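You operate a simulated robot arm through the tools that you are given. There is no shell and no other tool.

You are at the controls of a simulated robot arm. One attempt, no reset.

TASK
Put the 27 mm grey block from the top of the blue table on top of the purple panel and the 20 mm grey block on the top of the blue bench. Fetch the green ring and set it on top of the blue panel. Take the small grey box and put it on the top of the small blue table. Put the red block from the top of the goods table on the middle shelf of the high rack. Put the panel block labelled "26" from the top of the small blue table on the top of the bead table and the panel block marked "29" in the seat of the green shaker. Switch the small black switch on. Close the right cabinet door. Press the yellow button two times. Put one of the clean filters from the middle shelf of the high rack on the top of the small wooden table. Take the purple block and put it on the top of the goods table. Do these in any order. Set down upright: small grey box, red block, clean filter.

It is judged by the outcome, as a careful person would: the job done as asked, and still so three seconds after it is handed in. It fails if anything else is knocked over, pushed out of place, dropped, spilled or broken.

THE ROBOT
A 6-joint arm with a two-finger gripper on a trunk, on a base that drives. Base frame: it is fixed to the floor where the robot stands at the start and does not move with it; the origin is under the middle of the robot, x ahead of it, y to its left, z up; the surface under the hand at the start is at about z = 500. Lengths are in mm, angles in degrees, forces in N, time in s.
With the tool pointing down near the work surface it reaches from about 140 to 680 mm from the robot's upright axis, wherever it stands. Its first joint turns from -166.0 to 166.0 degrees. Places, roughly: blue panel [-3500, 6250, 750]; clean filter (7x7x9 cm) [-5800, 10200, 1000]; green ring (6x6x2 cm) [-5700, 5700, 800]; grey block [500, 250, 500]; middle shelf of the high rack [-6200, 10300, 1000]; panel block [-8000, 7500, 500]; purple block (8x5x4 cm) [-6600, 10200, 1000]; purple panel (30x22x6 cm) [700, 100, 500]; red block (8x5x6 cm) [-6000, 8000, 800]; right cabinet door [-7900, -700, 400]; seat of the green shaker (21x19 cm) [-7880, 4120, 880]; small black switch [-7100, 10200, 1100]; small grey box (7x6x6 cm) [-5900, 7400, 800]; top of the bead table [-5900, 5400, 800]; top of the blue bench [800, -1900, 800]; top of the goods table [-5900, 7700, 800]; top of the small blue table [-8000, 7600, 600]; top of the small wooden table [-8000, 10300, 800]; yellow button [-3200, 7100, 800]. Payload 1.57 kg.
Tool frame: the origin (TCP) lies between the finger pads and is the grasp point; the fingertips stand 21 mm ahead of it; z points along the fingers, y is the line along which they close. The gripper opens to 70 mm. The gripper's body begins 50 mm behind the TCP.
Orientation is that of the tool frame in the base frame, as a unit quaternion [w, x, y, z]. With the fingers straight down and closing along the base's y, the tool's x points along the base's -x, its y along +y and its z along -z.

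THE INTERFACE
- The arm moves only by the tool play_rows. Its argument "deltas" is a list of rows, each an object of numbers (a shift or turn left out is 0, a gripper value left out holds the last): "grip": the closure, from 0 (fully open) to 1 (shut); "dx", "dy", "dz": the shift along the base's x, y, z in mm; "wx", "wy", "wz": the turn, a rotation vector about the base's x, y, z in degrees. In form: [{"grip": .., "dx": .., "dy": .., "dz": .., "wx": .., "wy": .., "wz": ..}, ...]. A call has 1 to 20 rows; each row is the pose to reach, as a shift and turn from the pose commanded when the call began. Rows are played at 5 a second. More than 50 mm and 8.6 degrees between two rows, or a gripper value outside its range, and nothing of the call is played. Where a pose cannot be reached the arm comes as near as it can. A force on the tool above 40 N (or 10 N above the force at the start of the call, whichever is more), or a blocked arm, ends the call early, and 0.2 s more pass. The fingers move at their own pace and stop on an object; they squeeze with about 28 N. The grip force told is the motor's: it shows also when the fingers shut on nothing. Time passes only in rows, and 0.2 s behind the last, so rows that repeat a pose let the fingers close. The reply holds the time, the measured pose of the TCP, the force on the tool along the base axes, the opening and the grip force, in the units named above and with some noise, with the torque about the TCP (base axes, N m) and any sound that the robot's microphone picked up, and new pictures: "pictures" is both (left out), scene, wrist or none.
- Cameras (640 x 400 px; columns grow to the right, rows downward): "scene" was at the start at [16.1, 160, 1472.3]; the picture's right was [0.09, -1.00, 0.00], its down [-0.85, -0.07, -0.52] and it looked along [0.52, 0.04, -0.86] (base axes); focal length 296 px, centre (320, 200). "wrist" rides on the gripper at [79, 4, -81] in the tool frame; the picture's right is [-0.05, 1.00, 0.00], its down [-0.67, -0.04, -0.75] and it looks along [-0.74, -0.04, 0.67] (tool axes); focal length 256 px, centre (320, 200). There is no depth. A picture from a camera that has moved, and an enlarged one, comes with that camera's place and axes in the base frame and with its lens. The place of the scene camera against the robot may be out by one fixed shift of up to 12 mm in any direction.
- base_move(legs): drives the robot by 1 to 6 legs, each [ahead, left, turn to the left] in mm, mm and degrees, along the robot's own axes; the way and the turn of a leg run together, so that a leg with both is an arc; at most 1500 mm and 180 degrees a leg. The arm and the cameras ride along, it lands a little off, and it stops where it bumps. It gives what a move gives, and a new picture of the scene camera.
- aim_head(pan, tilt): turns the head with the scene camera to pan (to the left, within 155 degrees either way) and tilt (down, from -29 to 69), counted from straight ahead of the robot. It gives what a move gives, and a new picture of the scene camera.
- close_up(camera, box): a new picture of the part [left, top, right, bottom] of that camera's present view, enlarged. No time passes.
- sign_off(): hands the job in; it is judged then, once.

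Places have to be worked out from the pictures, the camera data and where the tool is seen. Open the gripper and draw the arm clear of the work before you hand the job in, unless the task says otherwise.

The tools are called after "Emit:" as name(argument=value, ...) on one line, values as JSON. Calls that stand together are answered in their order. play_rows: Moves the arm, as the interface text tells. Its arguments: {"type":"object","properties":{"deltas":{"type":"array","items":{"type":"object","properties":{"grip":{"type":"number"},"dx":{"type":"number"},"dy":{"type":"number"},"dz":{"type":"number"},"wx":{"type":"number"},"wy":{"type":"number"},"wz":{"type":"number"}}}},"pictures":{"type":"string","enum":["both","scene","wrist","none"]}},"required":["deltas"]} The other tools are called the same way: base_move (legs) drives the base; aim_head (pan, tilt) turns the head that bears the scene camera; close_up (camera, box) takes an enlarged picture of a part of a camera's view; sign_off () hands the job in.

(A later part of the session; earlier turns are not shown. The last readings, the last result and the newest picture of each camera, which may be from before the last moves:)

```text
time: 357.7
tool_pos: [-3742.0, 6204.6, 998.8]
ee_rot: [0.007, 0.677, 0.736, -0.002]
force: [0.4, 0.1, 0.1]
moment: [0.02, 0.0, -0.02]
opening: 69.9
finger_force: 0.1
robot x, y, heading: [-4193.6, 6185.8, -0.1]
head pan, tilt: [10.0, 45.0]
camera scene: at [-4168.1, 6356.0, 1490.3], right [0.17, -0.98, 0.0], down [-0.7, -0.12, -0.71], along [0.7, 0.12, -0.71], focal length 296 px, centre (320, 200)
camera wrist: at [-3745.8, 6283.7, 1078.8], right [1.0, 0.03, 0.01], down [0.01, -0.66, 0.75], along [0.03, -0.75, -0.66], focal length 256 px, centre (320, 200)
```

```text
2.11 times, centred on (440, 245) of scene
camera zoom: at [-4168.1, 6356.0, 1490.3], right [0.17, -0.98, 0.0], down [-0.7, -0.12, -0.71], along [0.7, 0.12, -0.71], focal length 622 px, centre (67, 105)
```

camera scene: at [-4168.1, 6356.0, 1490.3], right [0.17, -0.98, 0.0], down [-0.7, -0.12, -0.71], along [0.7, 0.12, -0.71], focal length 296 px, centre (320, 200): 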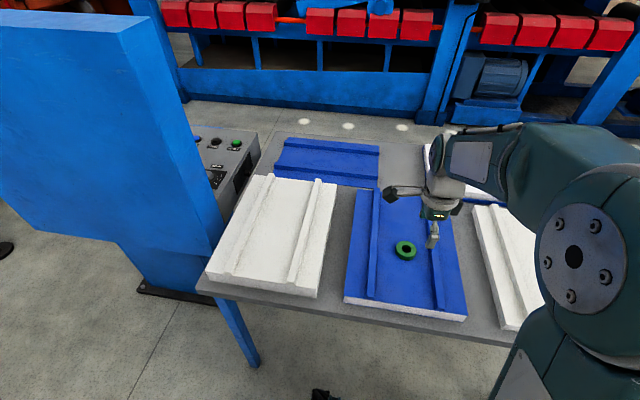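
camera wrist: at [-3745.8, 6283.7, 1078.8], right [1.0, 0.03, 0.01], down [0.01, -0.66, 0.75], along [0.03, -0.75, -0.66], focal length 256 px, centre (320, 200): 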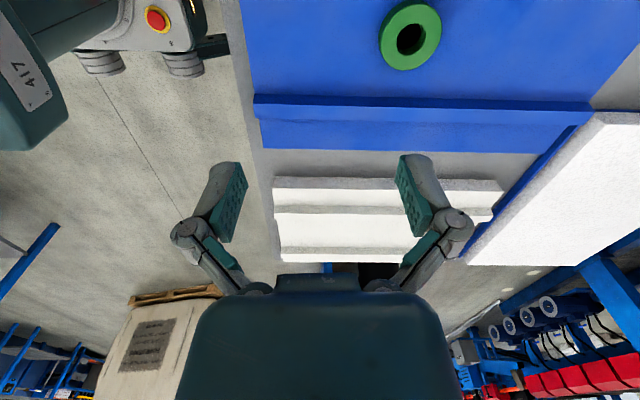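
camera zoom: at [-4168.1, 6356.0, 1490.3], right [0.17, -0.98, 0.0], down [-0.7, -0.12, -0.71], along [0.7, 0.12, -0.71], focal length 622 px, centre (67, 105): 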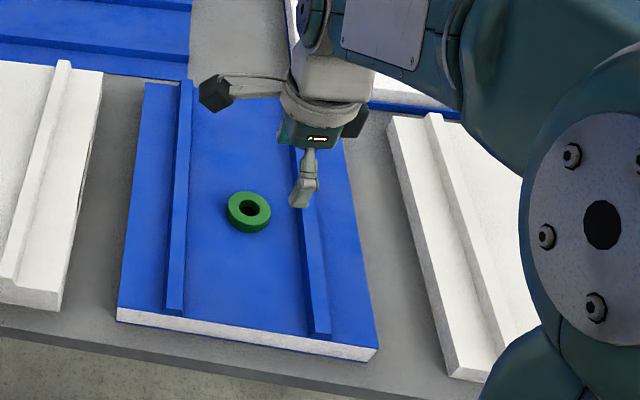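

The ring lies flat on the blue panel. Next the yellow button near (−3200, 7100), on the console behind the blue pedestal. I tuck and drive to the gap north of the pedestal, then look.

Emit:
play_rows(deltas=[{"dx": -45, "dz": 10}, {"dx": -90, "dz": 20}, {"dx": -135, "dz": 30}, {"dx": -170, "dz": 30}], pictures="none")

Emit:
base_move(legs=[[-100, 0, 0], [0, 1450, 0], [0, 320, 0]])

Emit:
aim_head(pan=-20, tilt=25)

```text
time: 358.7
tool_pos: [-3909.7, 6202.6, 1029.2]
ee_rot: [0.006, 0.677, 0.736, -0.002]
force: [0.3, -0.3, -0.6]
moment: [-0.03, 0.06, -0.01]
opening: 70.1
finger_force: 0.1
robot x, y, heading: [-4199.6, 6188.6, -0.1]
head pan, tilt: [10.0, 45.0]
```

```text
time: 368.5
tool_pos: [-4051.6, 7995.8, 1030.4]
ee_rot: [0.006, 0.663, 0.748, -0.001]
force: [0.4, 0.3, -0.1]
moment: [0.0, 0.01, -0.03]
opening: 70.2
finger_force: 0.1
robot x, y, heading: [-4337.1, 7974.2, 1.8]
head pan, tilt: [10.0, 45.0]
camera scene: at [-4316.6, 8137.4, 1490.7], right [0.21, -0.98, 0.0], down [-0.69, -0.15, -0.71], along [0.69, 0.15, -0.71], focal length 296 px, centre (320, 200)
```

scene: 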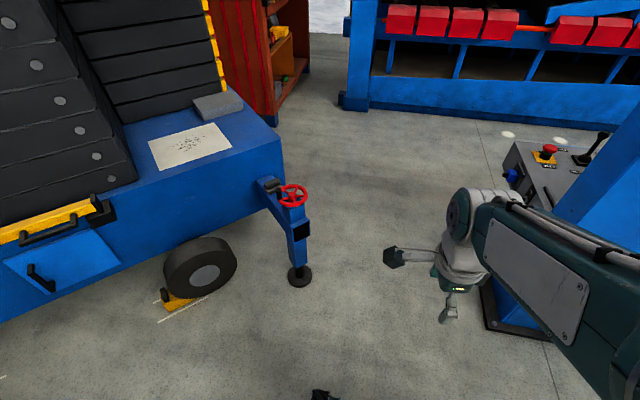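

```text
time: 369.4
tool_pos: [-4052.1, 7998.0, 1029.9]
ee_rot: [0.008, 0.664, 0.748, -0.002]
force: [0.0, -0.4, 0.0]
moment: [0.0, -0.01, 0.01]
opening: 70.0
finger_force: 0.1
robot x, y, heading: [-4338.1, 7971.7, 2.0]
head pan, tilt: [-20.0, 25.0]
camera scene: at [-4308.7, 8097.6, 1520.7], right [-0.31, -0.95, 0.0], down [-0.4, 0.13, -0.91], along [0.86, -0.28, -0.42], focal length 296 px, centre (320, 200)
```

scene: 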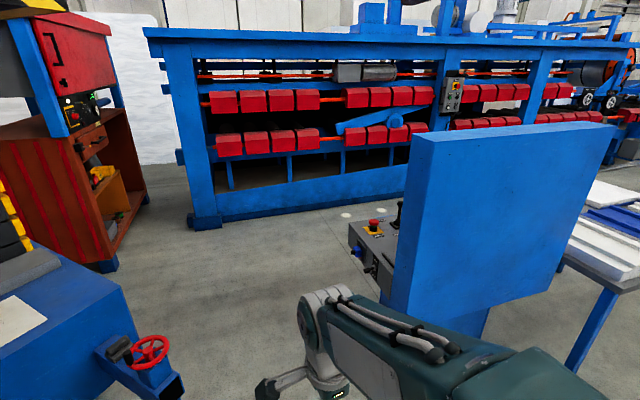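

The console with the e-stop is on the pedestal's east side. I'll drive through the gap, turn around, and face it from the east.

Emit:
base_move(legs=[[1450, -40, -1.9], [300, 0, 0], [0, 0, 178], [0, 800, 0]])

Emit:
aim_head(pan=0, tilt=40)

```text
time: 389.4
tool_pos: [-2973.0, 7140.8, 1030.5]
ee_rot: [0.001, -0.699, 0.715, 0.006]
force: [1.1, 0.6, 0.0]
moment: [0.0, 0.01, 0.01]
opening: 70.1
finger_force: 0.0
robot x, y, heading: [-2691.2, 7122.8, 174.1]
head pan, tilt: [-20.0, 25.0]
camera scene: at [-2720.6, 7006.8, 1521.1], right [0.44, 0.9, 0.0], down [0.38, -0.19, -0.91], along [-0.81, 0.4, -0.42], focal length 296 px, centre (320, 200)
```

scene: 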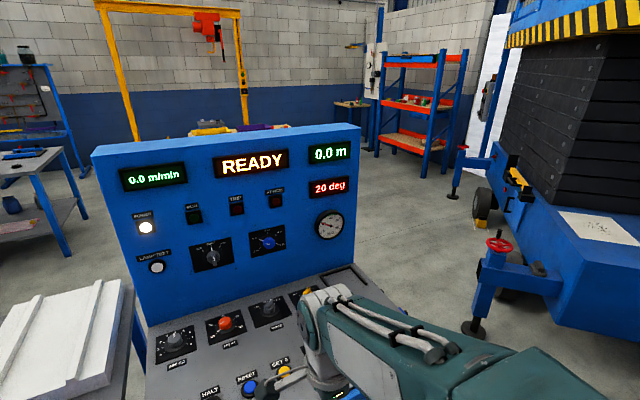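

```text
time: 390.2
tool_pos: [-2973.8, 7140.4, 1030.3]
ee_rot: [0.002, -0.7, 0.715, 0.006]
force: [-0.8, -0.1, 0.3]
moment: [-0.04, 0.0, -0.02]
opening: 70.1
finger_force: 0.1
robot x, y, heading: [-2687.6, 7125.1, 174.2]
head pan, tilt: [0.0, 40.0]
camera scene: at [-2722.5, 6973.7, 1497.6], right [0.11, 0.99, 0.0], down [0.64, -0.07, -0.77], along [-0.76, 0.08, -0.64], focal length 296 px, centre (320, 200)
```

scene: 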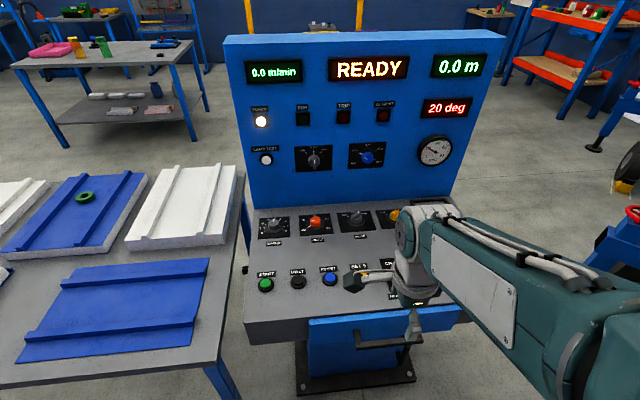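

The console has start (green), halt (black), reset (blue) and a yellow button labelled something like "SET 0". I zoom in.

Emit:
close_up(camera="scene", box=[240, 190, 480, 330])

Emit:
close_up(camera="wrist", box=[0, 0, 640, 400])

```text
2.67 times, centred on (360, 260) of scene
camera zoom: at [-2722.5, 6973.7, 1497.6], right [0.11, 0.99, 0.0], down [0.64, -0.07, -0.77], along [-0.76, 0.08, -0.64], focal length 788 px, centre (213, 40)
```

zoom: 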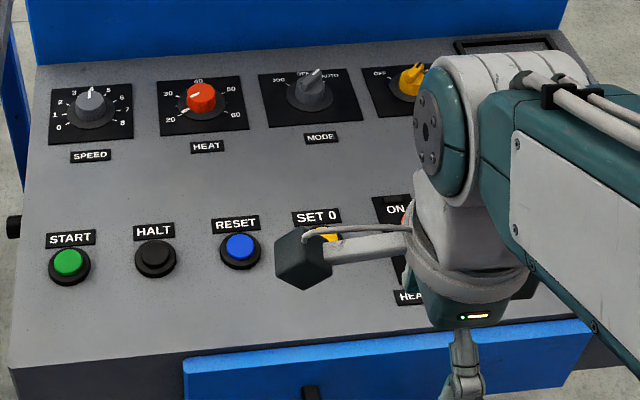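

```text
1.00 times, centred on (320, 200) of wrist (not enlarged: the box is as wide or as high as the picture)
camera zoom: at [-2979.6, 7060.7, 1109.6], right [-1.0, 0.07, 0.01], down [0.06, 0.66, 0.75], along [0.05, 0.75, -0.66], focal length 256 px, centre (320, 200)
```

zoom: 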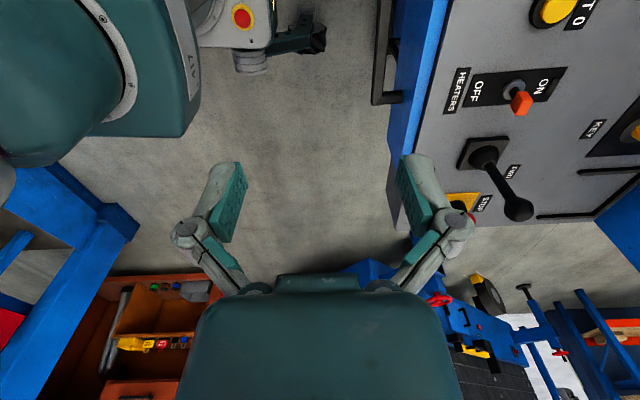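

The yellow "SET 0" button is at about (−3211, 7144). I close the fingers and move above it for a check.

Emit:
play_rows(deltas=[{"grip": 1, "dx": -45}, {"dx": -90, "dy": 1}, {"dx": -135, "dy": 2}, {"dx": -180, "dy": 3}, {"dx": -215, "dy": 4, "dz": -25}, {"dx": -238, "dy": 4, "dz": -60}, {"dx": -238, "dy": 4, "dz": -90}, {"dx": -238, "dy": 4, "dz": -90}])

Emit:
close_up(camera="scene", box=[240, 190, 480, 330])

```text
time: 392.0
tool_pos: [-3212.2, 7145.2, 941.2]
ee_rot: [0.001, -0.7, 0.714, 0.007]
force: [-0.2, 0.4, 0.1]
moment: [-0.03, -0.02, -0.02]
opening: 0.1
finger_force: 28.3
robot x, y, heading: [-2686.4, 7121.8, 173.8]
head pan, tilt: [0.0, 40.0]
camera scene: at [-2724.1, 6973.1, 1497.5], right [0.1, 0.99, 0.0], down [0.64, -0.07, -0.77], along [-0.76, 0.08, -0.64], focal length 296 px, centre (320, 200)
camera wrist: at [-3218.0, 7064.8, 1020.5], right [-1.0, 0.07, 0.01], down [0.06, 0.66, 0.75], along [0.05, 0.75, -0.66], focal length 256 px, centre (320, 200)
```

scene: 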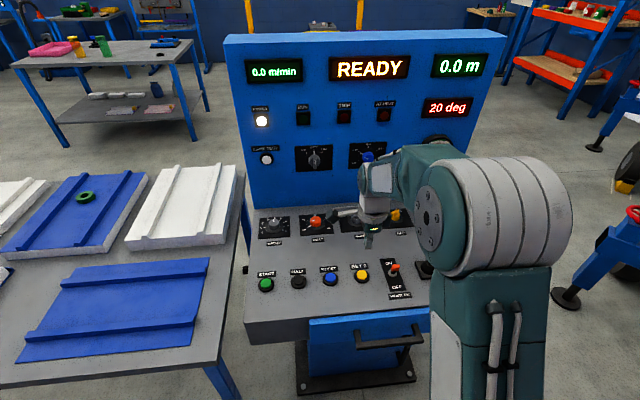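
wrist: 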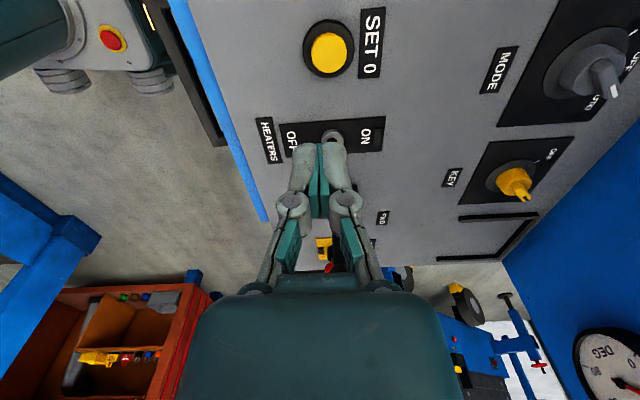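

```text
2.67 times, centred on (360, 260) of scene
camera zoom: at [-2724.1, 6973.1, 1497.5], right [0.1, 0.99, 0.0], down [0.64, -0.07, -0.77], along [-0.76, 0.08, -0.64], focal length 788 px, centre (213, 40)
```

zoom: 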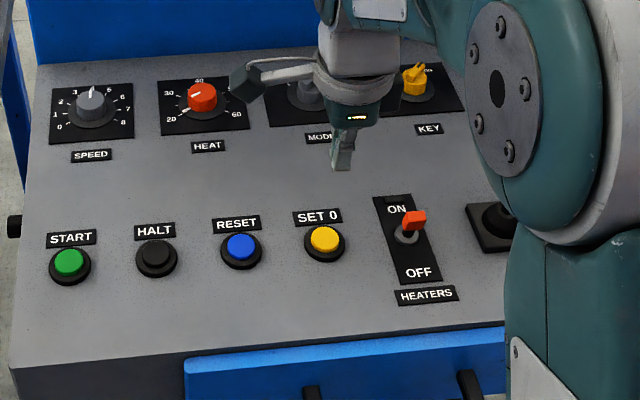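

The button is at about (−3221, 7144), top z≈790. I shift and descend to TCP 850 to verify alignment.

Emit:
play_rows(deltas=[{"dx": -9, "dy": -1, "dz": -30}, {"dx": -9, "dy": -1, "dz": -65}, {"dx": -9, "dy": -1, "dz": -91}, {"dx": -9, "dy": -1, "dz": -91}])

Emit:
close_up(camera="scene", box=[280, 220, 440, 320])

```text
time: 393.0
tool_pos: [-3220.9, 7142.4, 848.8]
ee_rot: [0.002, -0.7, 0.714, 0.006]
force: [0.6, -0.8, 1.0]
moment: [-0.03, -0.01, -0.01]
opening: 0.0
finger_force: 27.6
robot x, y, heading: [-2683.7, 7123.9, 174.2]
head pan, tilt: [0.0, 40.0]
camera scene: at [-2724.2, 6973.1, 1497.5], right [0.1, 0.99, 0.0], down [0.64, -0.07, -0.77], along [-0.76, 0.08, -0.64], focal length 296 px, centre (320, 200)
camera wrist: at [-3227.2, 7062.4, 927.8], right [-1.0, 0.07, 0.01], down [0.05, 0.66, 0.75], along [0.05, 0.75, -0.66], focal length 256 px, centre (320, 200)
```

scene: 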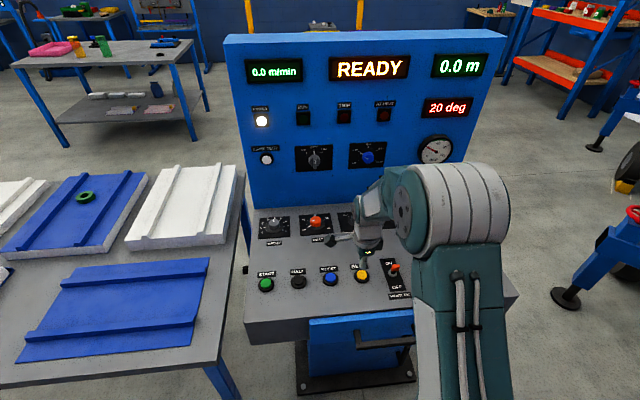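
wrist: 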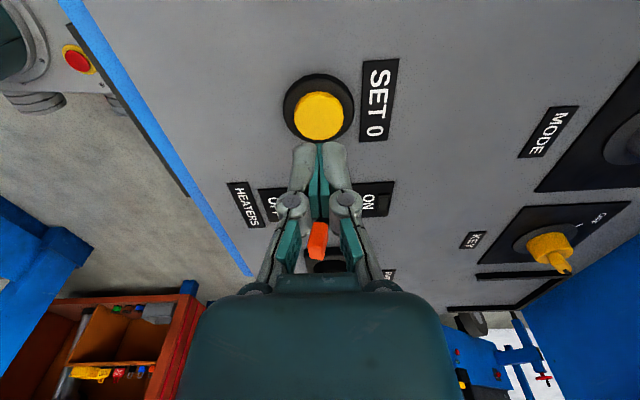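

```text
4.00 times, centred on (360, 270) of scene
camera zoom: at [-2724.2, 6973.1, 1497.5], right [0.1, 0.99, 0.0], down [0.64, -0.07, -0.77], along [-0.76, 0.08, -0.64], focal length 1182 px, centre (160, -80)
```

zoom: 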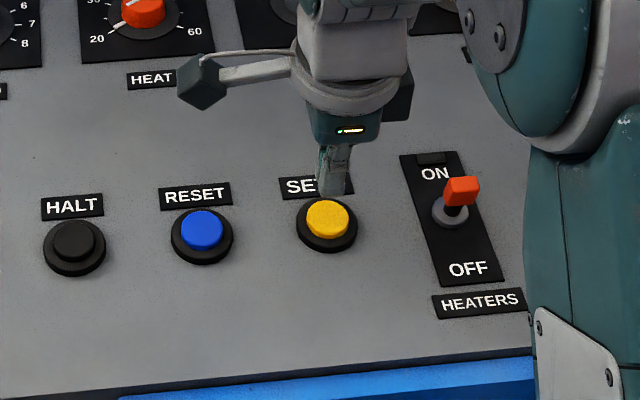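

Two views fix the button top at (−3222, 7144.5, 787). I go down in small steps to press it, watching force and sound, and come back up.

Emit:
play_rows(deltas=[{"dx": -1, "dy": 2, "dz": -20}, {"dx": -1, "dy": 2, "dz": -34}, {"dx": -1, "dy": 2, "dz": -38}, {"dx": -1, "dy": 2, "dz": -41}, {"dx": -1, "dy": 2, "dz": -43}, {"dx": -1, "dy": 2, "dz": -45}, {"dx": -1, "dy": 2, "dz": -47}])

Emit:
close_up(camera="scene", box=[280, 220, 440, 320])

```text
time: 394.6
tool_pos: [-3223.4, 7145.1, 806.6]
ee_rot: [-0.001, -0.7, 0.714, 0.009]
force: [6.1, 1.2, 25.1]
moment: [0.0, -0.18, -0.01]
opening: 5.8
finger_force: 28.8
robot x, y, heading: [-2689.6, 7125.1, 174.0]
head pan, tilt: [0.0, 40.0]
heard: click
stopped in row 7: the force on the tool passed its limit at 41 N (the readings are from after the stop); the commanded pose is now the measured one
camera scene: at [-2721.7, 6973.4, 1497.7], right [0.1, 0.99, 0.0], down [0.64, -0.07, -0.77], along [-0.76, 0.08, -0.64], focal length 296 px, centre (320, 200)
camera wrist: at [-3228.9, 7065.0, 886.4], right [-1.0, 0.07, 0.01], down [0.06, 0.66, 0.75], along [0.05, 0.75, -0.66], focal length 256 px, centre (320, 200)
```

scene: 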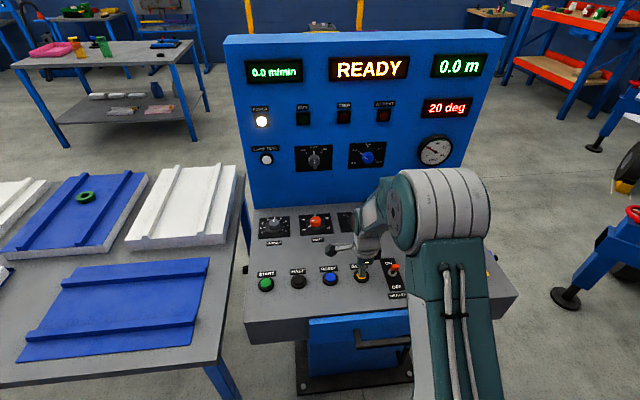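
wrist: 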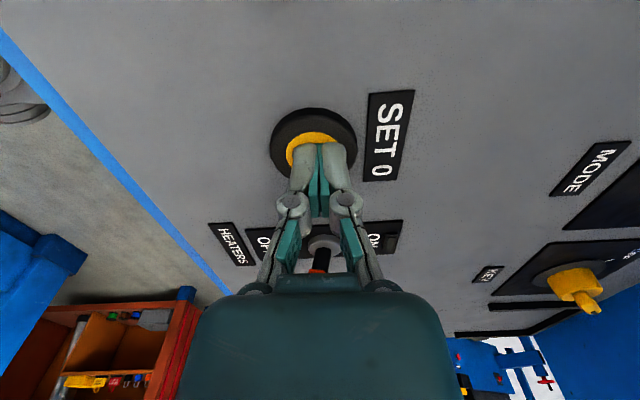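

```text
4.00 times, centred on (360, 270) of scene
camera zoom: at [-2721.7, 6973.4, 1497.7], right [0.1, 0.99, 0.0], down [0.64, -0.07, -0.77], along [-0.76, 0.08, -0.64], focal length 1182 px, centre (160, -80)
```

zoom: 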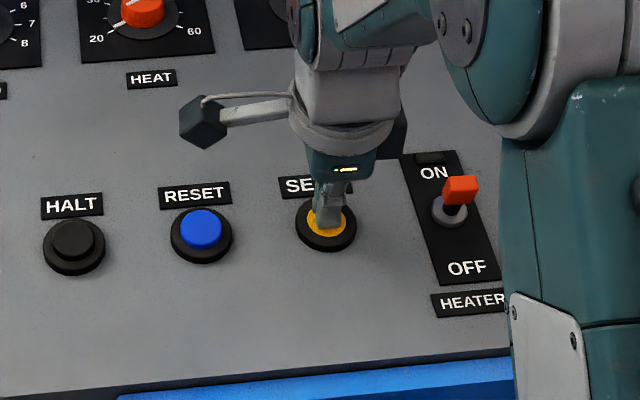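

A click was heard: one press. I rise 20 mm to let it release.

Emit:
play_rows(deltas=[{"dz": 8}, {"dz": 18}, {"dz": 25}, {"dz": 25}], pictures="wrist")

```text
time: 395.6
tool_pos: [-3223.8, 7143.3, 829.5]
ee_rot: [0.001, -0.7, 0.714, 0.008]
force: [0.2, 0.4, 0.2]
moment: [-0.01, -0.02, 0.0]
opening: 0.0
finger_force: 29.0
robot x, y, heading: [-2687.0, 7126.0, 174.1]
head pan, tilt: [0.0, 40.0]
camera wrist: at [-3229.0, 7064.3, 908.7], right [-1.0, 0.07, 0.01], down [0.06, 0.66, 0.75], along [0.05, 0.75, -0.66], focal length 256 px, centre (320, 200)
```

wrist: 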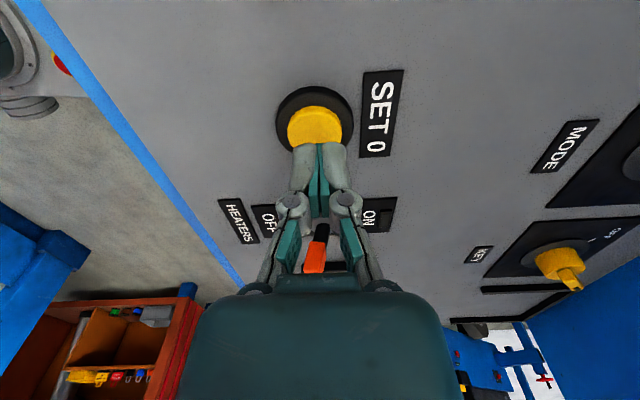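

The button is back up. Now the second press.

Emit:
play_rows(deltas=[{"dx": 1, "dz": -12}, {"dx": 1, "dz": -19}, {"dx": 1, "dz": -22}, {"dx": 1, "dz": -24}, {"dx": 1, "dz": -26}, {"dx": 1, "dz": -28}, {"dx": 1, "dz": -30}], pictures="wrist")

```text
time: 397.0
tool_pos: [-3223.4, 7144.8, 806.2]
ee_rot: [-0.002, -0.699, 0.715, 0.011]
force: [5.8, -0.5, 26.1]
moment: [-0.06, -0.16, -0.01]
opening: 6.0
finger_force: 29.0
robot x, y, heading: [-2686.9, 7125.5, 174.1]
head pan, tilt: [0.0, 40.0]
heard: click
stopped in row 6: the force on the tool passed its limit at 42 N (the readings are from after the stop); the commanded pose is now the measured one
camera wrist: at [-3228.8, 7064.7, 886.3], right [-1.0, 0.07, 0.02], down [0.06, 0.66, 0.75], along [0.04, 0.75, -0.66], focal length 256 px, centre (320, 200)
```

wrist: 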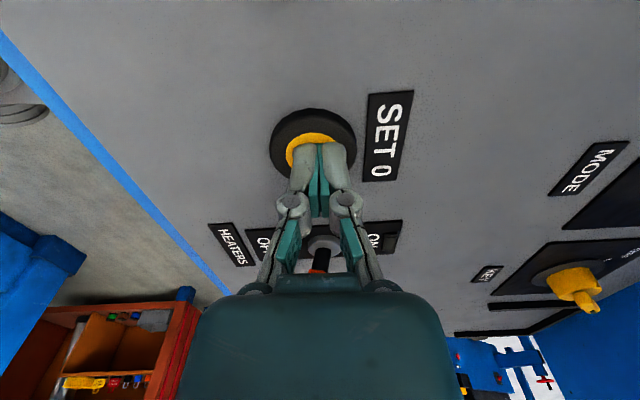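

Second click heard. I lift clear and retract, then drive back west to the north side of the goods table for the red block.

Emit:
play_rows(deltas=[{"dz": 20}, {"dz": 65}, {"dz": 110}, {"dz": 155}, {"dz": 200}, {"dx": 40, "dz": 222}, {"dx": 85, "dz": 225}, {"dx": 130, "dz": 225}, {"dx": 175, "dz": 225}, {"dx": 220, "dz": 225}, {"dx": 255, "dz": 225}], pictures="scene")

Emit:
base_move(legs=[[0, -815, 6], [1450, 0, 0], [1090, 0, 0]])

Emit:
aim_head(pan=-60, tilt=20)

```text
time: 399.4
tool_pos: [-2969.8, 7143.2, 1027.9]
ee_rot: [-0.001, -0.7, 0.714, 0.01]
force: [-0.3, -0.3, -0.6]
moment: [-0.01, -0.02, 0.02]
opening: 0.1
finger_force: 28.2
robot x, y, heading: [-2685.3, 7127.1, 173.9]
head pan, tilt: [0.0, 40.0]
camera scene: at [-2722.1, 6973.3, 1497.6], right [0.1, 0.99, 0.0], down [0.64, -0.07, -0.77], along [-0.76, 0.08, -0.64], focal length 296 px, centre (320, 200)
```

scene: 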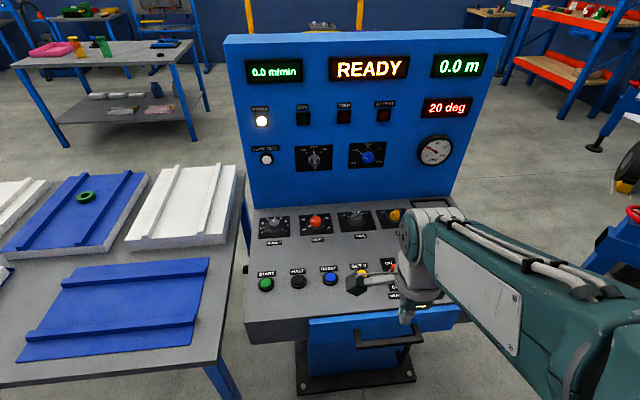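

```text
time: 415.8
tool_pos: [-5447.6, 8031.3, 1028.2]
ee_rot: [0.0, 0.727, -0.687, -0.009]
force: [-0.7, 0.1, -0.7]
moment: [-0.04, -0.01, -0.01]
opening: 0.1
finger_force: 28.7
robot x, y, heading: [-5165.1, 8036.5, 178.3]
head pan, tilt: [0.0, 40.0]
camera scene: at [-5187.1, 7879.6, 1497.6], right [0.03, 1.0, 0.0], down [0.64, -0.02, -0.77], along [-0.77, 0.02, -0.64], focal length 296 px, centre (320, 200)
```

scene: 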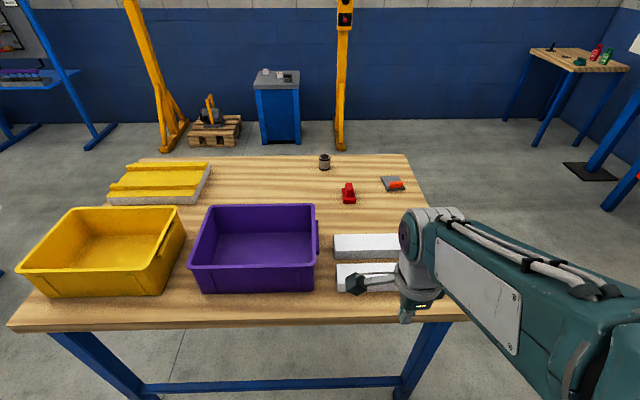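

```text
time: 417.1
tool_pos: [-5447.5, 8030.8, 1028.5]
ee_rot: [0.001, 0.726, -0.687, -0.01]
force: [-0.4, 0.5, -0.7]
moment: [0.0, -0.01, -0.01]
opening: 0.0
finger_force: 28.6
robot x, y, heading: [-5161.4, 8035.6, 178.4]
head pan, tilt: [-60.0, 20.0]
camera scene: at [-5146.4, 7959.1, 1529.0], right [0.88, 0.48, 0.0], down [0.16, -0.3, -0.94], along [-0.45, 0.83, -0.34], focal length 296 px, centre (320, 200)
```

scene: 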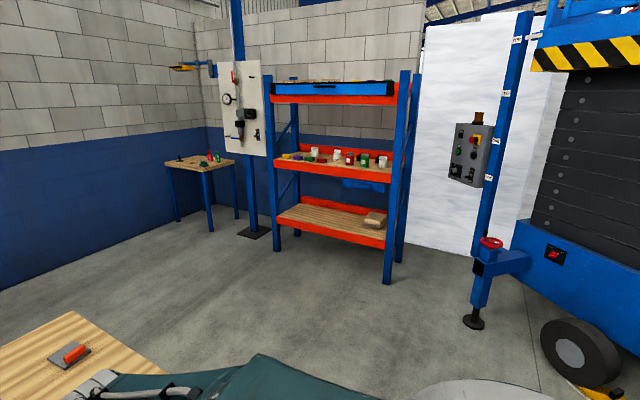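

Clear floor to the north-west. I'll move north of the table, then west, and turn to face the red block from the north.

Emit:
base_move(legs=[[0, -690, 1.7], [840, 0, 0], [0, 0, 90], [110, 0, 0]])

Emit:
aim_head(pan=0, tilt=50)

Emit:
close_up(camera="scene", box=[220, 120, 460, 280])

```text
time: 429.7
tool_pos: [-5999.6, 8355.7, 1029.9]
ee_rot: [0.006, 1.0, 0.03, -0.006]
force: [-0.2, -0.5, -0.3]
moment: [0.0, 0.0, -0.02]
opening: 0.0
finger_force: 28.5
robot x, y, heading: [-6007.0, 8640.9, -91.2]
head pan, tilt: [-60.0, 20.0]
camera scene: at [-5923.3, 8651.2, 1529.0], right [-0.48, 0.88, 0.0], down [0.3, 0.16, -0.94], along [-0.82, -0.45, -0.34], focal length 296 px, centre (320, 200)
```

scene: 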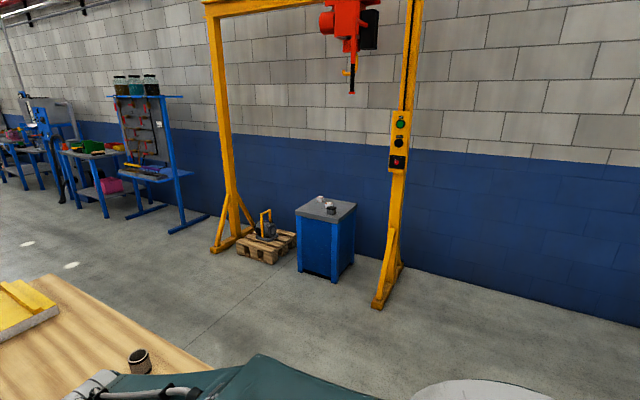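

```text
time: 431.0
tool_pos: [-5999.2, 8355.9, 1030.0]
ee_rot: [0.008, 0.999, 0.031, -0.005]
force: [0.2, 0.0, 0.0]
moment: [0.03, -0.02, 0.03]
opening: 0.0
finger_force: 29.0
robot x, y, heading: [-6005.2, 8645.5, -91.0]
head pan, tilt: [0.0, 50.0]
camera scene: at [-5843.4, 8618.9, 1483.4], right [-1.0, 0.02, 0.0], down [0.02, 0.77, -0.64], along [-0.02, -0.64, -0.77], focal length 296 px, centre (320, 200)
```

scene: 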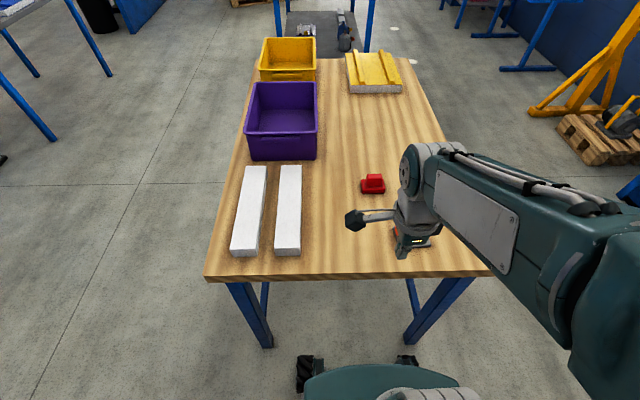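

```text
2.50 times, centred on (340, 200) of scene
camera zoom: at [-5843.4, 8618.9, 1483.4], right [-1.0, 0.02, 0.0], down [0.02, 0.77, -0.64], along [-0.02, -0.64, -0.77], focal length 739 px, centre (270, 200)
```

zoom: 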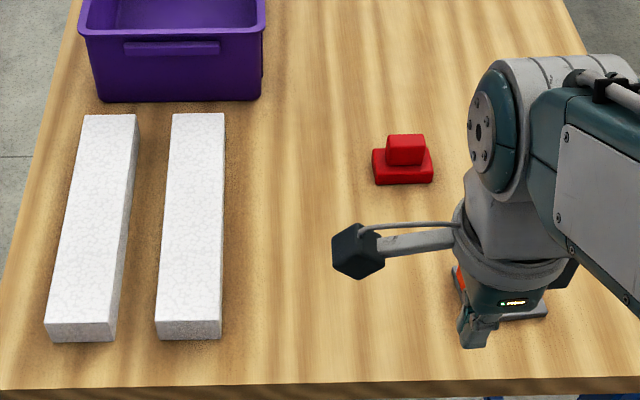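

The red block (base 75×50 mm, narrower top) is at about (−6024, 8010). I'll move the base 50 mm closer and bring the open hand above it.

Emit:
base_move(legs=[[50, 0, 1]])

Emit:
play_rows(deltas=[{"grip": 0, "dx": -4, "dy": -45, "dz": -5}, {"grip": 0, "dx": -8, "dy": -90, "dz": -15}, {"dx": -12, "dy": -135, "dz": -25}, {"dx": -16, "dy": -180, "dz": -40}, {"dx": -20, "dy": -225, "dz": -55}, {"dx": -24, "dy": -265, "dz": -70}, {"dx": -24, "dy": -290, "dz": -90}, {"dx": -24, "dy": -290, "dz": -90}])

```text
time: 431.9
tool_pos: [-5994.3, 8306.1, 1028.6]
ee_rot: [0.007, 0.999, 0.039, -0.006]
force: [0.5, 0.1, 0.7]
moment: [0.02, 0.02, 0.0]
opening: 0.1
finger_force: 29.1
robot x, y, heading: [-6005.4, 8588.5, -90.3]
head pan, tilt: [0.0, 50.0]
camera scene: at [-5843.6, 8571.4, 1483.4], right [-1.0, 0.0, 0.0], down [0.0, 0.77, -0.64], along [0.0, -0.64, -0.77], focal length 296 px, centre (320, 200)
```

scene: 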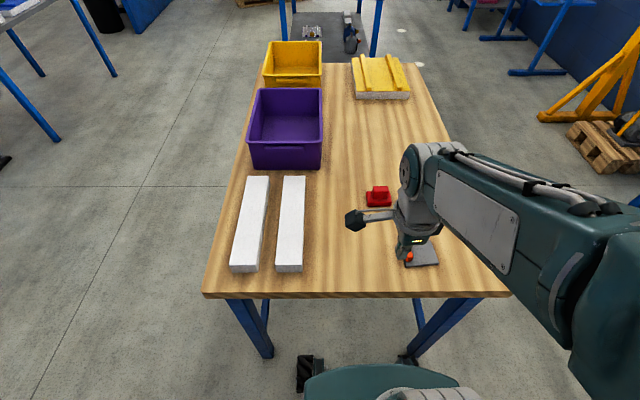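

```text
time: 433.7
tool_pos: [-6019.2, 8016.7, 939.2]
ee_rot: [0.007, 0.999, 0.038, -0.006]
force: [0.5, -0.1, 1.6]
moment: [-0.02, -0.02, 0.04]
opening: 70.1
finger_force: 0.2
robot x, y, heading: [-6004.7, 8589.2, -90.4]
head pan, tilt: [0.0, 50.0]
camera scene: at [-5843.8, 8569.6, 1483.4], right [-1.0, 0.0, 0.0], down [0.0, 0.77, -0.64], along [0.0, -0.64, -0.77], focal length 296 px, centre (320, 200)
camera wrist: at [-5939.5, 8019.7, 1018.7], right [0.03, -1.0, 0.01], down [-0.66, -0.01, 0.75], along [-0.75, -0.03, -0.66], focal length 256 px, centre (320, 200)
```

scene: 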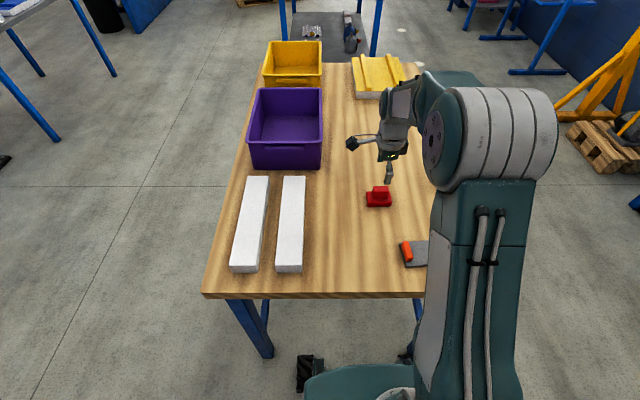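
wrist: 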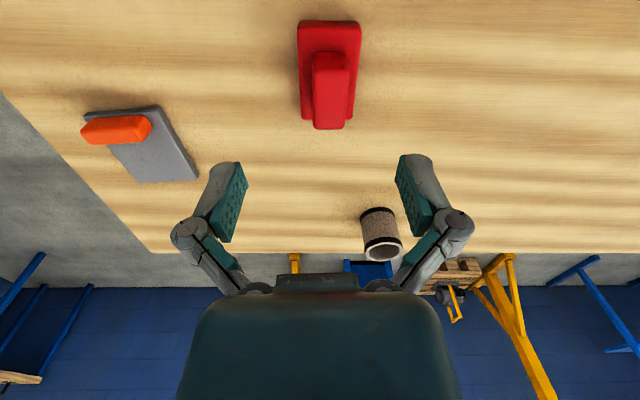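

The block's top handle is 24 mm wide, at (−6022, 8008). I lower to z≈850 so the tips stay above its base, and grip the handle.

Emit:
play_rows(deltas=[{"dx": -3, "dy": -9, "dz": -35}, {"dx": -3, "dy": -9, "dz": -65}, {"dx": -3, "dy": -9, "dz": -82}, {"dx": -3, "dy": -9, "dz": -89}, {"dx": -3, "dy": -9, "dz": -89}])

Emit:
close_up(camera="wrist", box=[180, 40, 480, 240])

```text
time: 434.9
tool_pos: [-6022.1, 8007.7, 848.8]
ee_rot: [0.007, 0.999, 0.04, -0.005]
force: [-1.6, 0.6, -0.7]
moment: [0.0, 0.02, -0.01]
opening: 69.8
finger_force: 0.0
robot x, y, heading: [-6004.3, 8592.3, -90.3]
head pan, tilt: [0.0, 50.0]
camera scene: at [-5843.8, 8569.6, 1483.4], right [-1.0, 0.0, 0.0], down [0.0, 0.77, -0.64], along [0.0, -0.64, -0.77], focal length 296 px, centre (320, 200)
camera wrist: at [-5942.0, 8010.6, 927.8], right [0.03, -1.0, 0.01], down [-0.66, -0.01, 0.75], along [-0.75, -0.03, -0.66], focal length 256 px, centre (320, 200)
```

scene: 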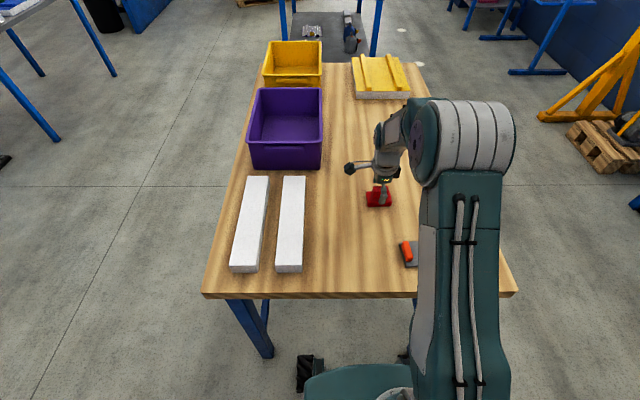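
wrist: 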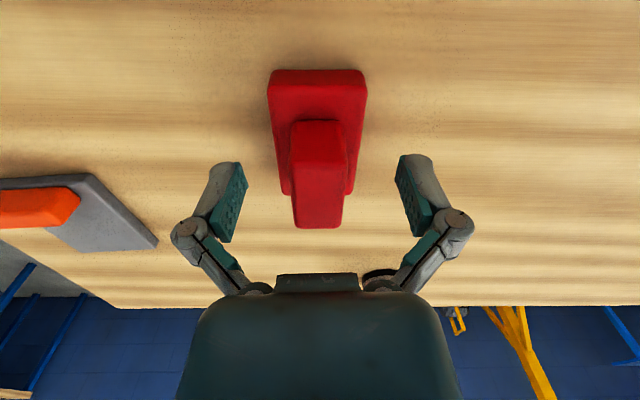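

```text
2.00 times, centred on (330, 140) of wrist
camera zoom: at [-5942.0, 8010.6, 927.8], right [0.03, -1.0, 0.01], down [-0.66, -0.01, 0.75], along [-0.75, -0.03, -0.66], focal length 512 px, centre (300, 320)
```

zoom: 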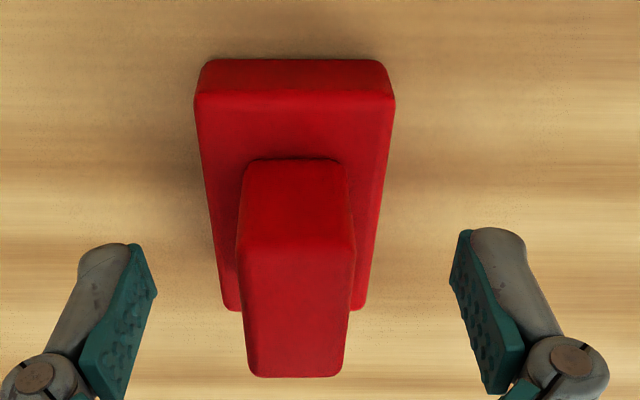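

Handle is centred. I close and lift a little.

Emit:
play_rows(deltas=[{"grip": 1}, {"grip": 1}, {"grip": 1}, {"grip": 1, "dz": 10}, {"dz": 35}, {"dz": 75}, {"dz": 115}, {"dz": 155}, {"dz": 185}])

```text
time: 436.9
tool_pos: [-6022.4, 8006.8, 1035.5]
ee_rot: [0.007, 0.999, 0.039, -0.005]
force: [0.1, -1.5, -2.5]
moment: [0.02, 0.0, 0.0]
opening: 23.5
finger_force: 28.3
robot x, y, heading: [-5999.9, 8591.7, -90.4]
head pan, tilt: [0.0, 50.0]
camera scene: at [-5843.8, 8569.6, 1483.4], right [-1.0, 0.0, 0.0], down [0.0, 0.77, -0.64], along [0.0, -0.64, -0.77], focal length 296 px, centre (320, 200)
camera wrist: at [-5942.2, 8009.9, 1114.6], right [0.03, -1.0, 0.01], down [-0.66, -0.01, 0.75], along [-0.75, -0.03, -0.66], focal length 256 px, centre (320, 200)
```

scene: 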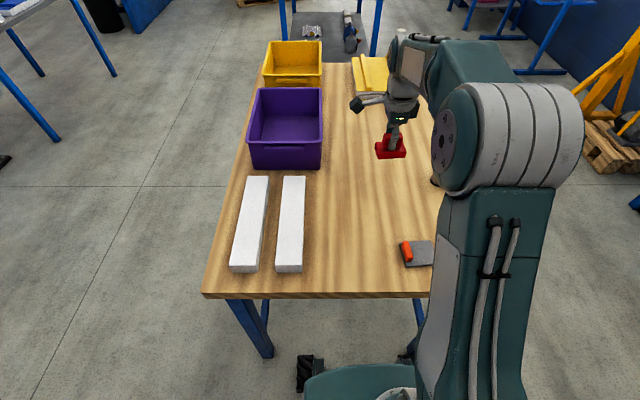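
wrist: 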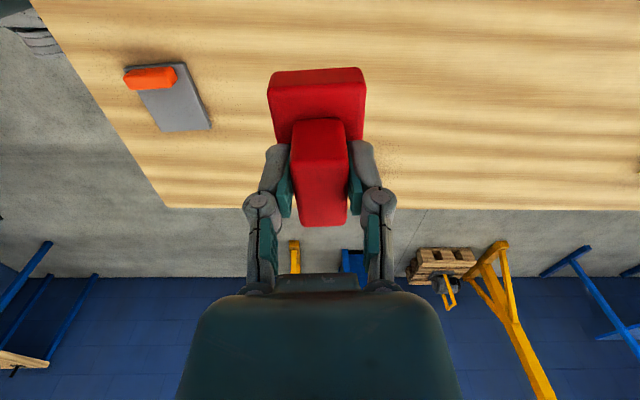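

The red block is held. I retract, turn to face the high rack in the north, and drive near it.

Emit:
play_rows(deltas=[{"dx": 3, "dy": 45}, {"dx": 6, "dy": 90}, {"dx": 9, "dy": 135}, {"dx": 12, "dy": 180}, {"dx": 15, "dy": 225, "dz": 10}, {"dx": 18, "dy": 270, "dz": 30}, {"dx": 20, "dy": 295, "dz": 60}], pictures="none")

Emit:
base_move(legs=[[-150, 0, 0], [0, 0, 179], [900, 200, 0]])

Emit:
aim_head(pan=0, tilt=25)

```text
time: 438.5
tool_pos: [-6003.1, 8304.2, 1092.9]
ee_rot: [0.007, 0.999, 0.039, -0.005]
force: [0.0, -0.2, -1.6]
moment: [0.04, -0.01, 0.01]
opening: 23.6
finger_force: 28.2
robot x, y, heading: [-6006.6, 8592.0, -90.2]
head pan, tilt: [0.0, 50.0]
```

```text
time: 451.7
tool_pos: [-6215.2, 9927.2, 1092.9]
ee_rot: [0.005, -0.044, 0.999, 0.007]
force: [0.2, -0.6, -2.9]
moment: [0.03, -0.01, 0.0]
opening: 23.7
finger_force: 27.7
robot x, y, heading: [-6212.1, 9636.1, 90.2]
head pan, tilt: [0.0, 50.0]
camera scene: at [-6358.9, 9656.2, 1483.4], right [1.0, 0.0, 0.0], down [0.0, -0.77, -0.64], along [0.0, 0.64, -0.77], focal length 296 px, centre (320, 200)
```

scene: 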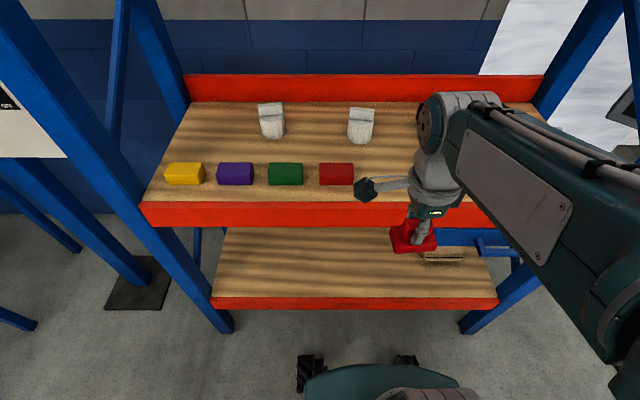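

```text
time: 452.6
tool_pos: [-6216.0, 9926.4, 1093.0]
ee_rot: [0.005, -0.043, 0.999, 0.007]
force: [-0.3, 0.2, -3.0]
moment: [0.0, -0.04, 0.01]
opening: 23.6
finger_force: 27.8
robot x, y, heading: [-6210.7, 9641.5, 90.2]
head pan, tilt: [0.0, 25.0]
camera scene: at [-6359.2, 9671.3, 1520.8], right [1.0, 0.0, 0.0], down [0.0, -0.42, -0.91], along [0.0, 0.91, -0.42], focal length 296 px, centre (320, 200)
```

scene: 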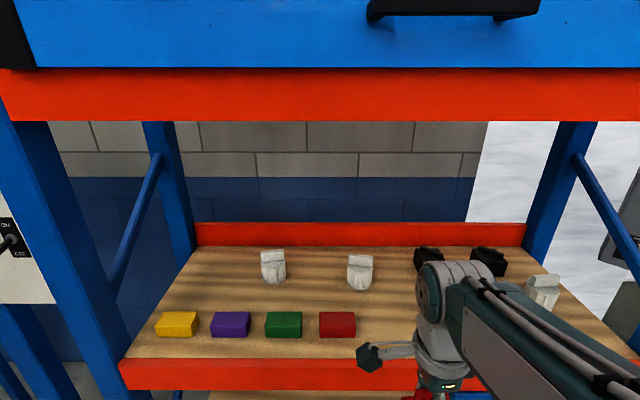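

The middle shelf holds coloured blocks and white and black filters. I zoom in to study them.

Emit:
close_up(camera="scene", box=[120, 210, 380, 372])

Emit:
close_up(camera="scene", box=[380, 210, 640, 372])

Emit:
close_up(camera="wrist", box=[0, 0, 640, 400])

```text
2.46 times, centred on (250, 291) of scene
camera zoom: at [-6359.2, 9671.3, 1520.8], right [1.0, 0.0, 0.0], down [0.0, -0.42, -0.91], along [0.0, 0.91, -0.42], focal length 728 px, centre (492, -24)
```

zoom: 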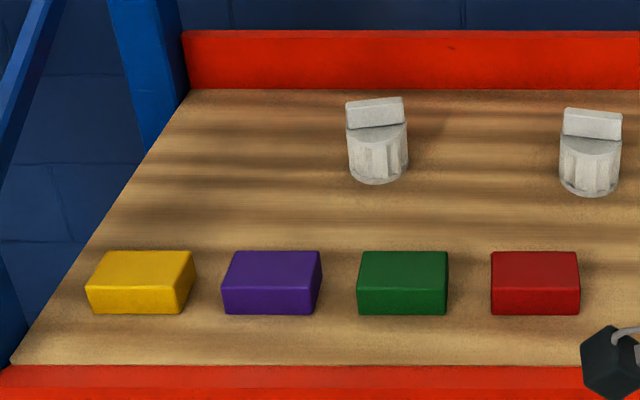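

```text
2.46 times, centred on (510, 291) of scene
camera zoom: at [-6359.2, 9671.3, 1520.8], right [1.0, 0.0, 0.0], down [0.0, -0.42, -0.91], along [0.0, 0.91, -0.42], focal length 728 px, centre (-148, -24)
```

zoom: 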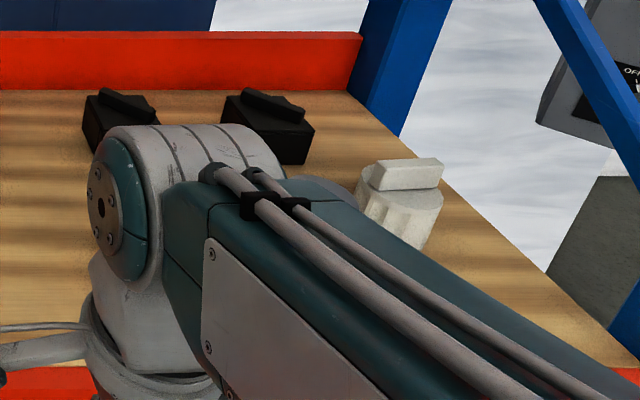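

```text
1.00 times, centred on (320, 200) of wrist (not enlarged: the box is as wide or as high as the picture)
camera zoom: at [-6296.3, 9922.7, 1173.6], right [-0.03, 1.0, 0.01], down [0.66, 0.01, 0.75], along [0.75, 0.03, -0.66], focal length 256 px, centre (320, 200)
```

zoom: 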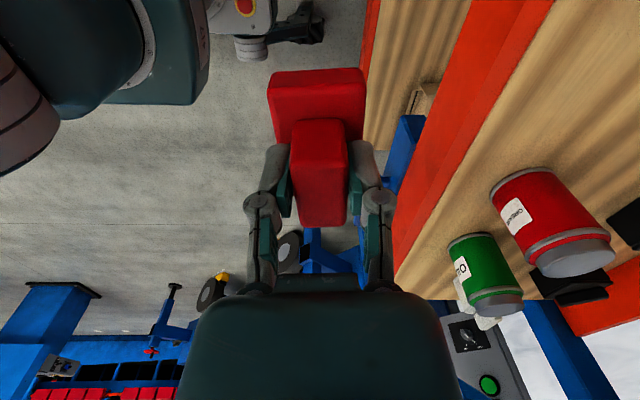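

I'd like an unobstructed view of the right half of the shelf, so I swing the arm to the left (staying outside the rack).

Emit:
play_rows(deltas=[{"dx": -45}, {"dx": -90}, {"dx": -135}, {"dx": -180}, {"dx": -225}, {"dx": -260}], pictures="none")

Emit:
aim_head(pan=-15, tilt=35)

```text
time: 454.0
tool_pos: [-6476.5, 9927.3, 1092.8]
ee_rot: [0.006, -0.042, 0.999, 0.007]
force: [0.6, 0.4, -2.5]
moment: [-0.02, 0.02, -0.03]
opening: 23.8
finger_force: 28.0
robot x, y, heading: [-6213.8, 9640.2, 90.3]
head pan, tilt: [0.0, 25.0]
```

```text
time: 454.7
tool_pos: [-6473.8, 9928.2, 1093.1]
ee_rot: [0.005, -0.044, 0.999, 0.007]
force: [-1.0, -0.1, -2.5]
moment: [0.01, 0.01, 0.0]
opening: 23.7
finger_force: 27.8
robot x, y, heading: [-6209.5, 9639.0, 90.1]
head pan, tilt: [-15.0, 35.0]
camera scene: at [-6337.5, 9664.7, 1505.1], right [0.97, -0.26, 0.0], down [-0.14, -0.55, -0.82], along [0.21, 0.79, -0.57], focal length 296 px, centre (320, 200)
```

scene: 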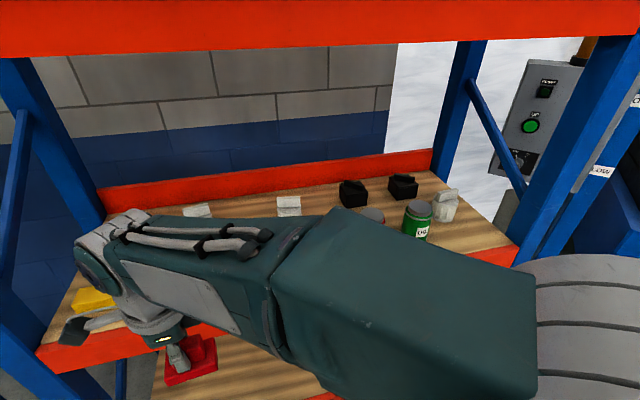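

Emit:
close_up(camera="scene", box=[300, 140, 520, 270])

Emit:
aim_head(pan=-30, tilt=45)

```text
2.91 times, centred on (410, 205) of scene
camera zoom: at [-6337.5, 9664.7, 1505.1], right [0.97, -0.26, 0.0], down [-0.14, -0.55, -0.82], along [0.21, 0.79, -0.57], focal length 860 px, centre (58, 186)
```

zoom: 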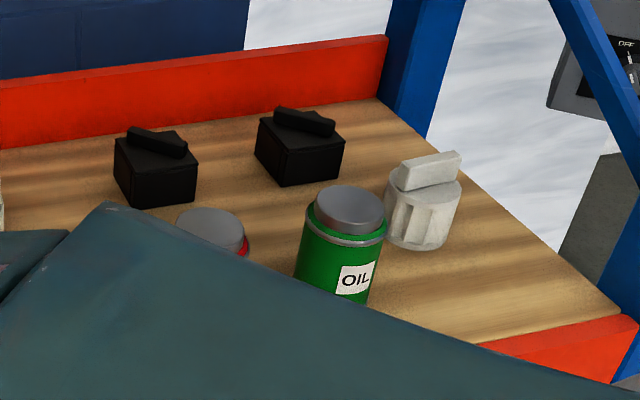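

```text
time: 455.5
tool_pos: [-6475.5, 9927.9, 1093.8]
ee_rot: [0.005, -0.044, 0.999, 0.007]
force: [-0.5, -0.3, -2.3]
moment: [-0.03, 0.03, -0.02]
opening: 23.6
finger_force: 28.2
robot x, y, heading: [-6210.0, 9640.5, 89.8]
head pan, tilt: [-30.0, 45.0]
camera scene: at [-6319.7, 9650.1, 1490.3], right [0.87, -0.5, 0.0], down [-0.35, -0.61, -0.71], along [0.35, 0.61, -0.71], focal length 296 px, centre (320, 200)
```

scene: 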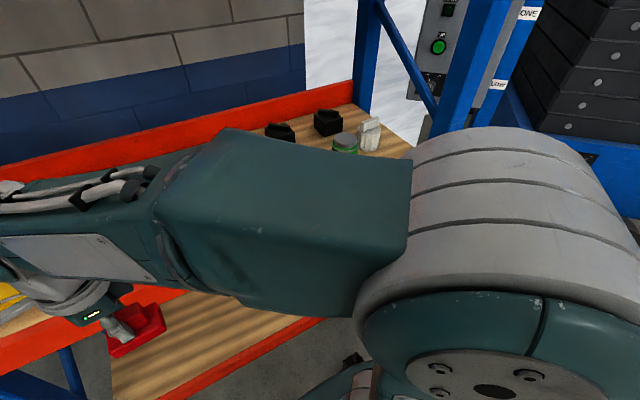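

The red can is at about (−6090, 10140) and the shelf's dark-red block at x≈−6325, leaving a free gap around x≈−6205. I'll put the red block there. First I move back right and then in over the shelf.

Emit:
play_rows(deltas=[{"dx": 45, "dz": 10}, {"dx": 90, "dz": 20}, {"dx": 135, "dz": 27}, {"dx": 180, "dz": 27}, {"dx": 225, "dz": 27}, {"dx": 268, "dz": 27}, {"dx": 268, "dy": 45, "dz": 27}, {"dx": 268, "dy": 90, "dz": 27}, {"dx": 268, "dy": 90, "dz": 27}], pictures="wrist")

Emit:
aim_head(pan=0, tilt=45)

```text
time: 457.5
tool_pos: [-6204.1, 10018.0, 1119.9]
ee_rot: [0.006, -0.044, 0.999, 0.007]
force: [0.4, 0.4, -1.3]
moment: [0.0, 0.0, -0.02]
opening: 23.5
finger_force: 28.0
robot x, y, heading: [-6210.4, 9641.3, 90.5]
head pan, tilt: [-30.0, 45.0]
camera wrist: at [-6286.1, 10013.7, 1200.4], right [-0.03, 1.0, 0.01], down [0.66, 0.01, 0.75], along [0.75, 0.03, -0.66], focal length 256 px, centre (320, 200)
```

wrist: 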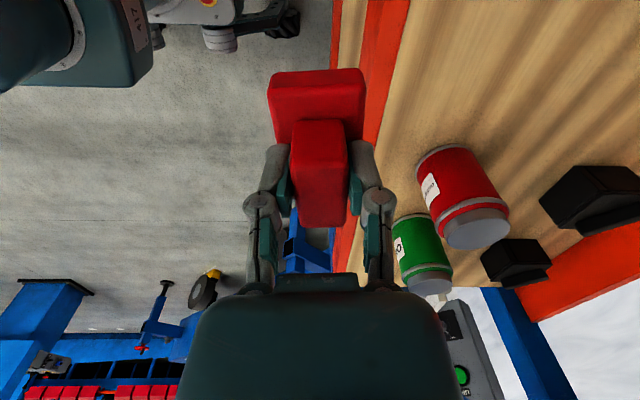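

```text
time: 458.5
tool_pos: [-6206.0, 10016.9, 1120.3]
ee_rot: [0.005, -0.043, 0.999, 0.007]
force: [-0.9, 1.1, -1.7]
moment: [0.03, 0.04, 0.04]
opening: 23.6
finger_force: 27.8
robot x, y, heading: [-6213.5, 9637.2, 90.3]
head pan, tilt: [0.0, 45.0]
camera scene: at [-6359.1, 9661.0, 1490.3], right [1.0, 0.0, 0.0], down [0.0, -0.71, -0.71], along [0.0, 0.71, -0.71], focal length 296 px, centre (320, 200)
```

scene: 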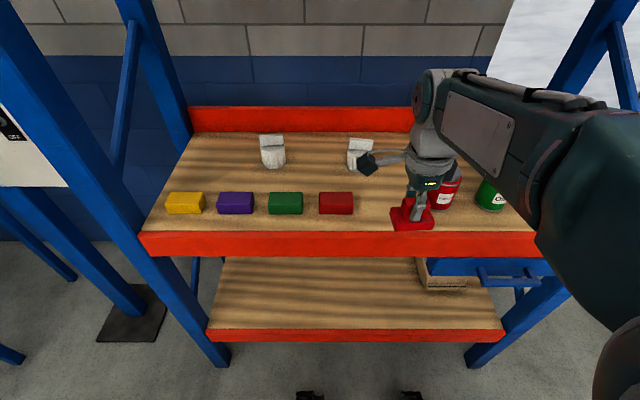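

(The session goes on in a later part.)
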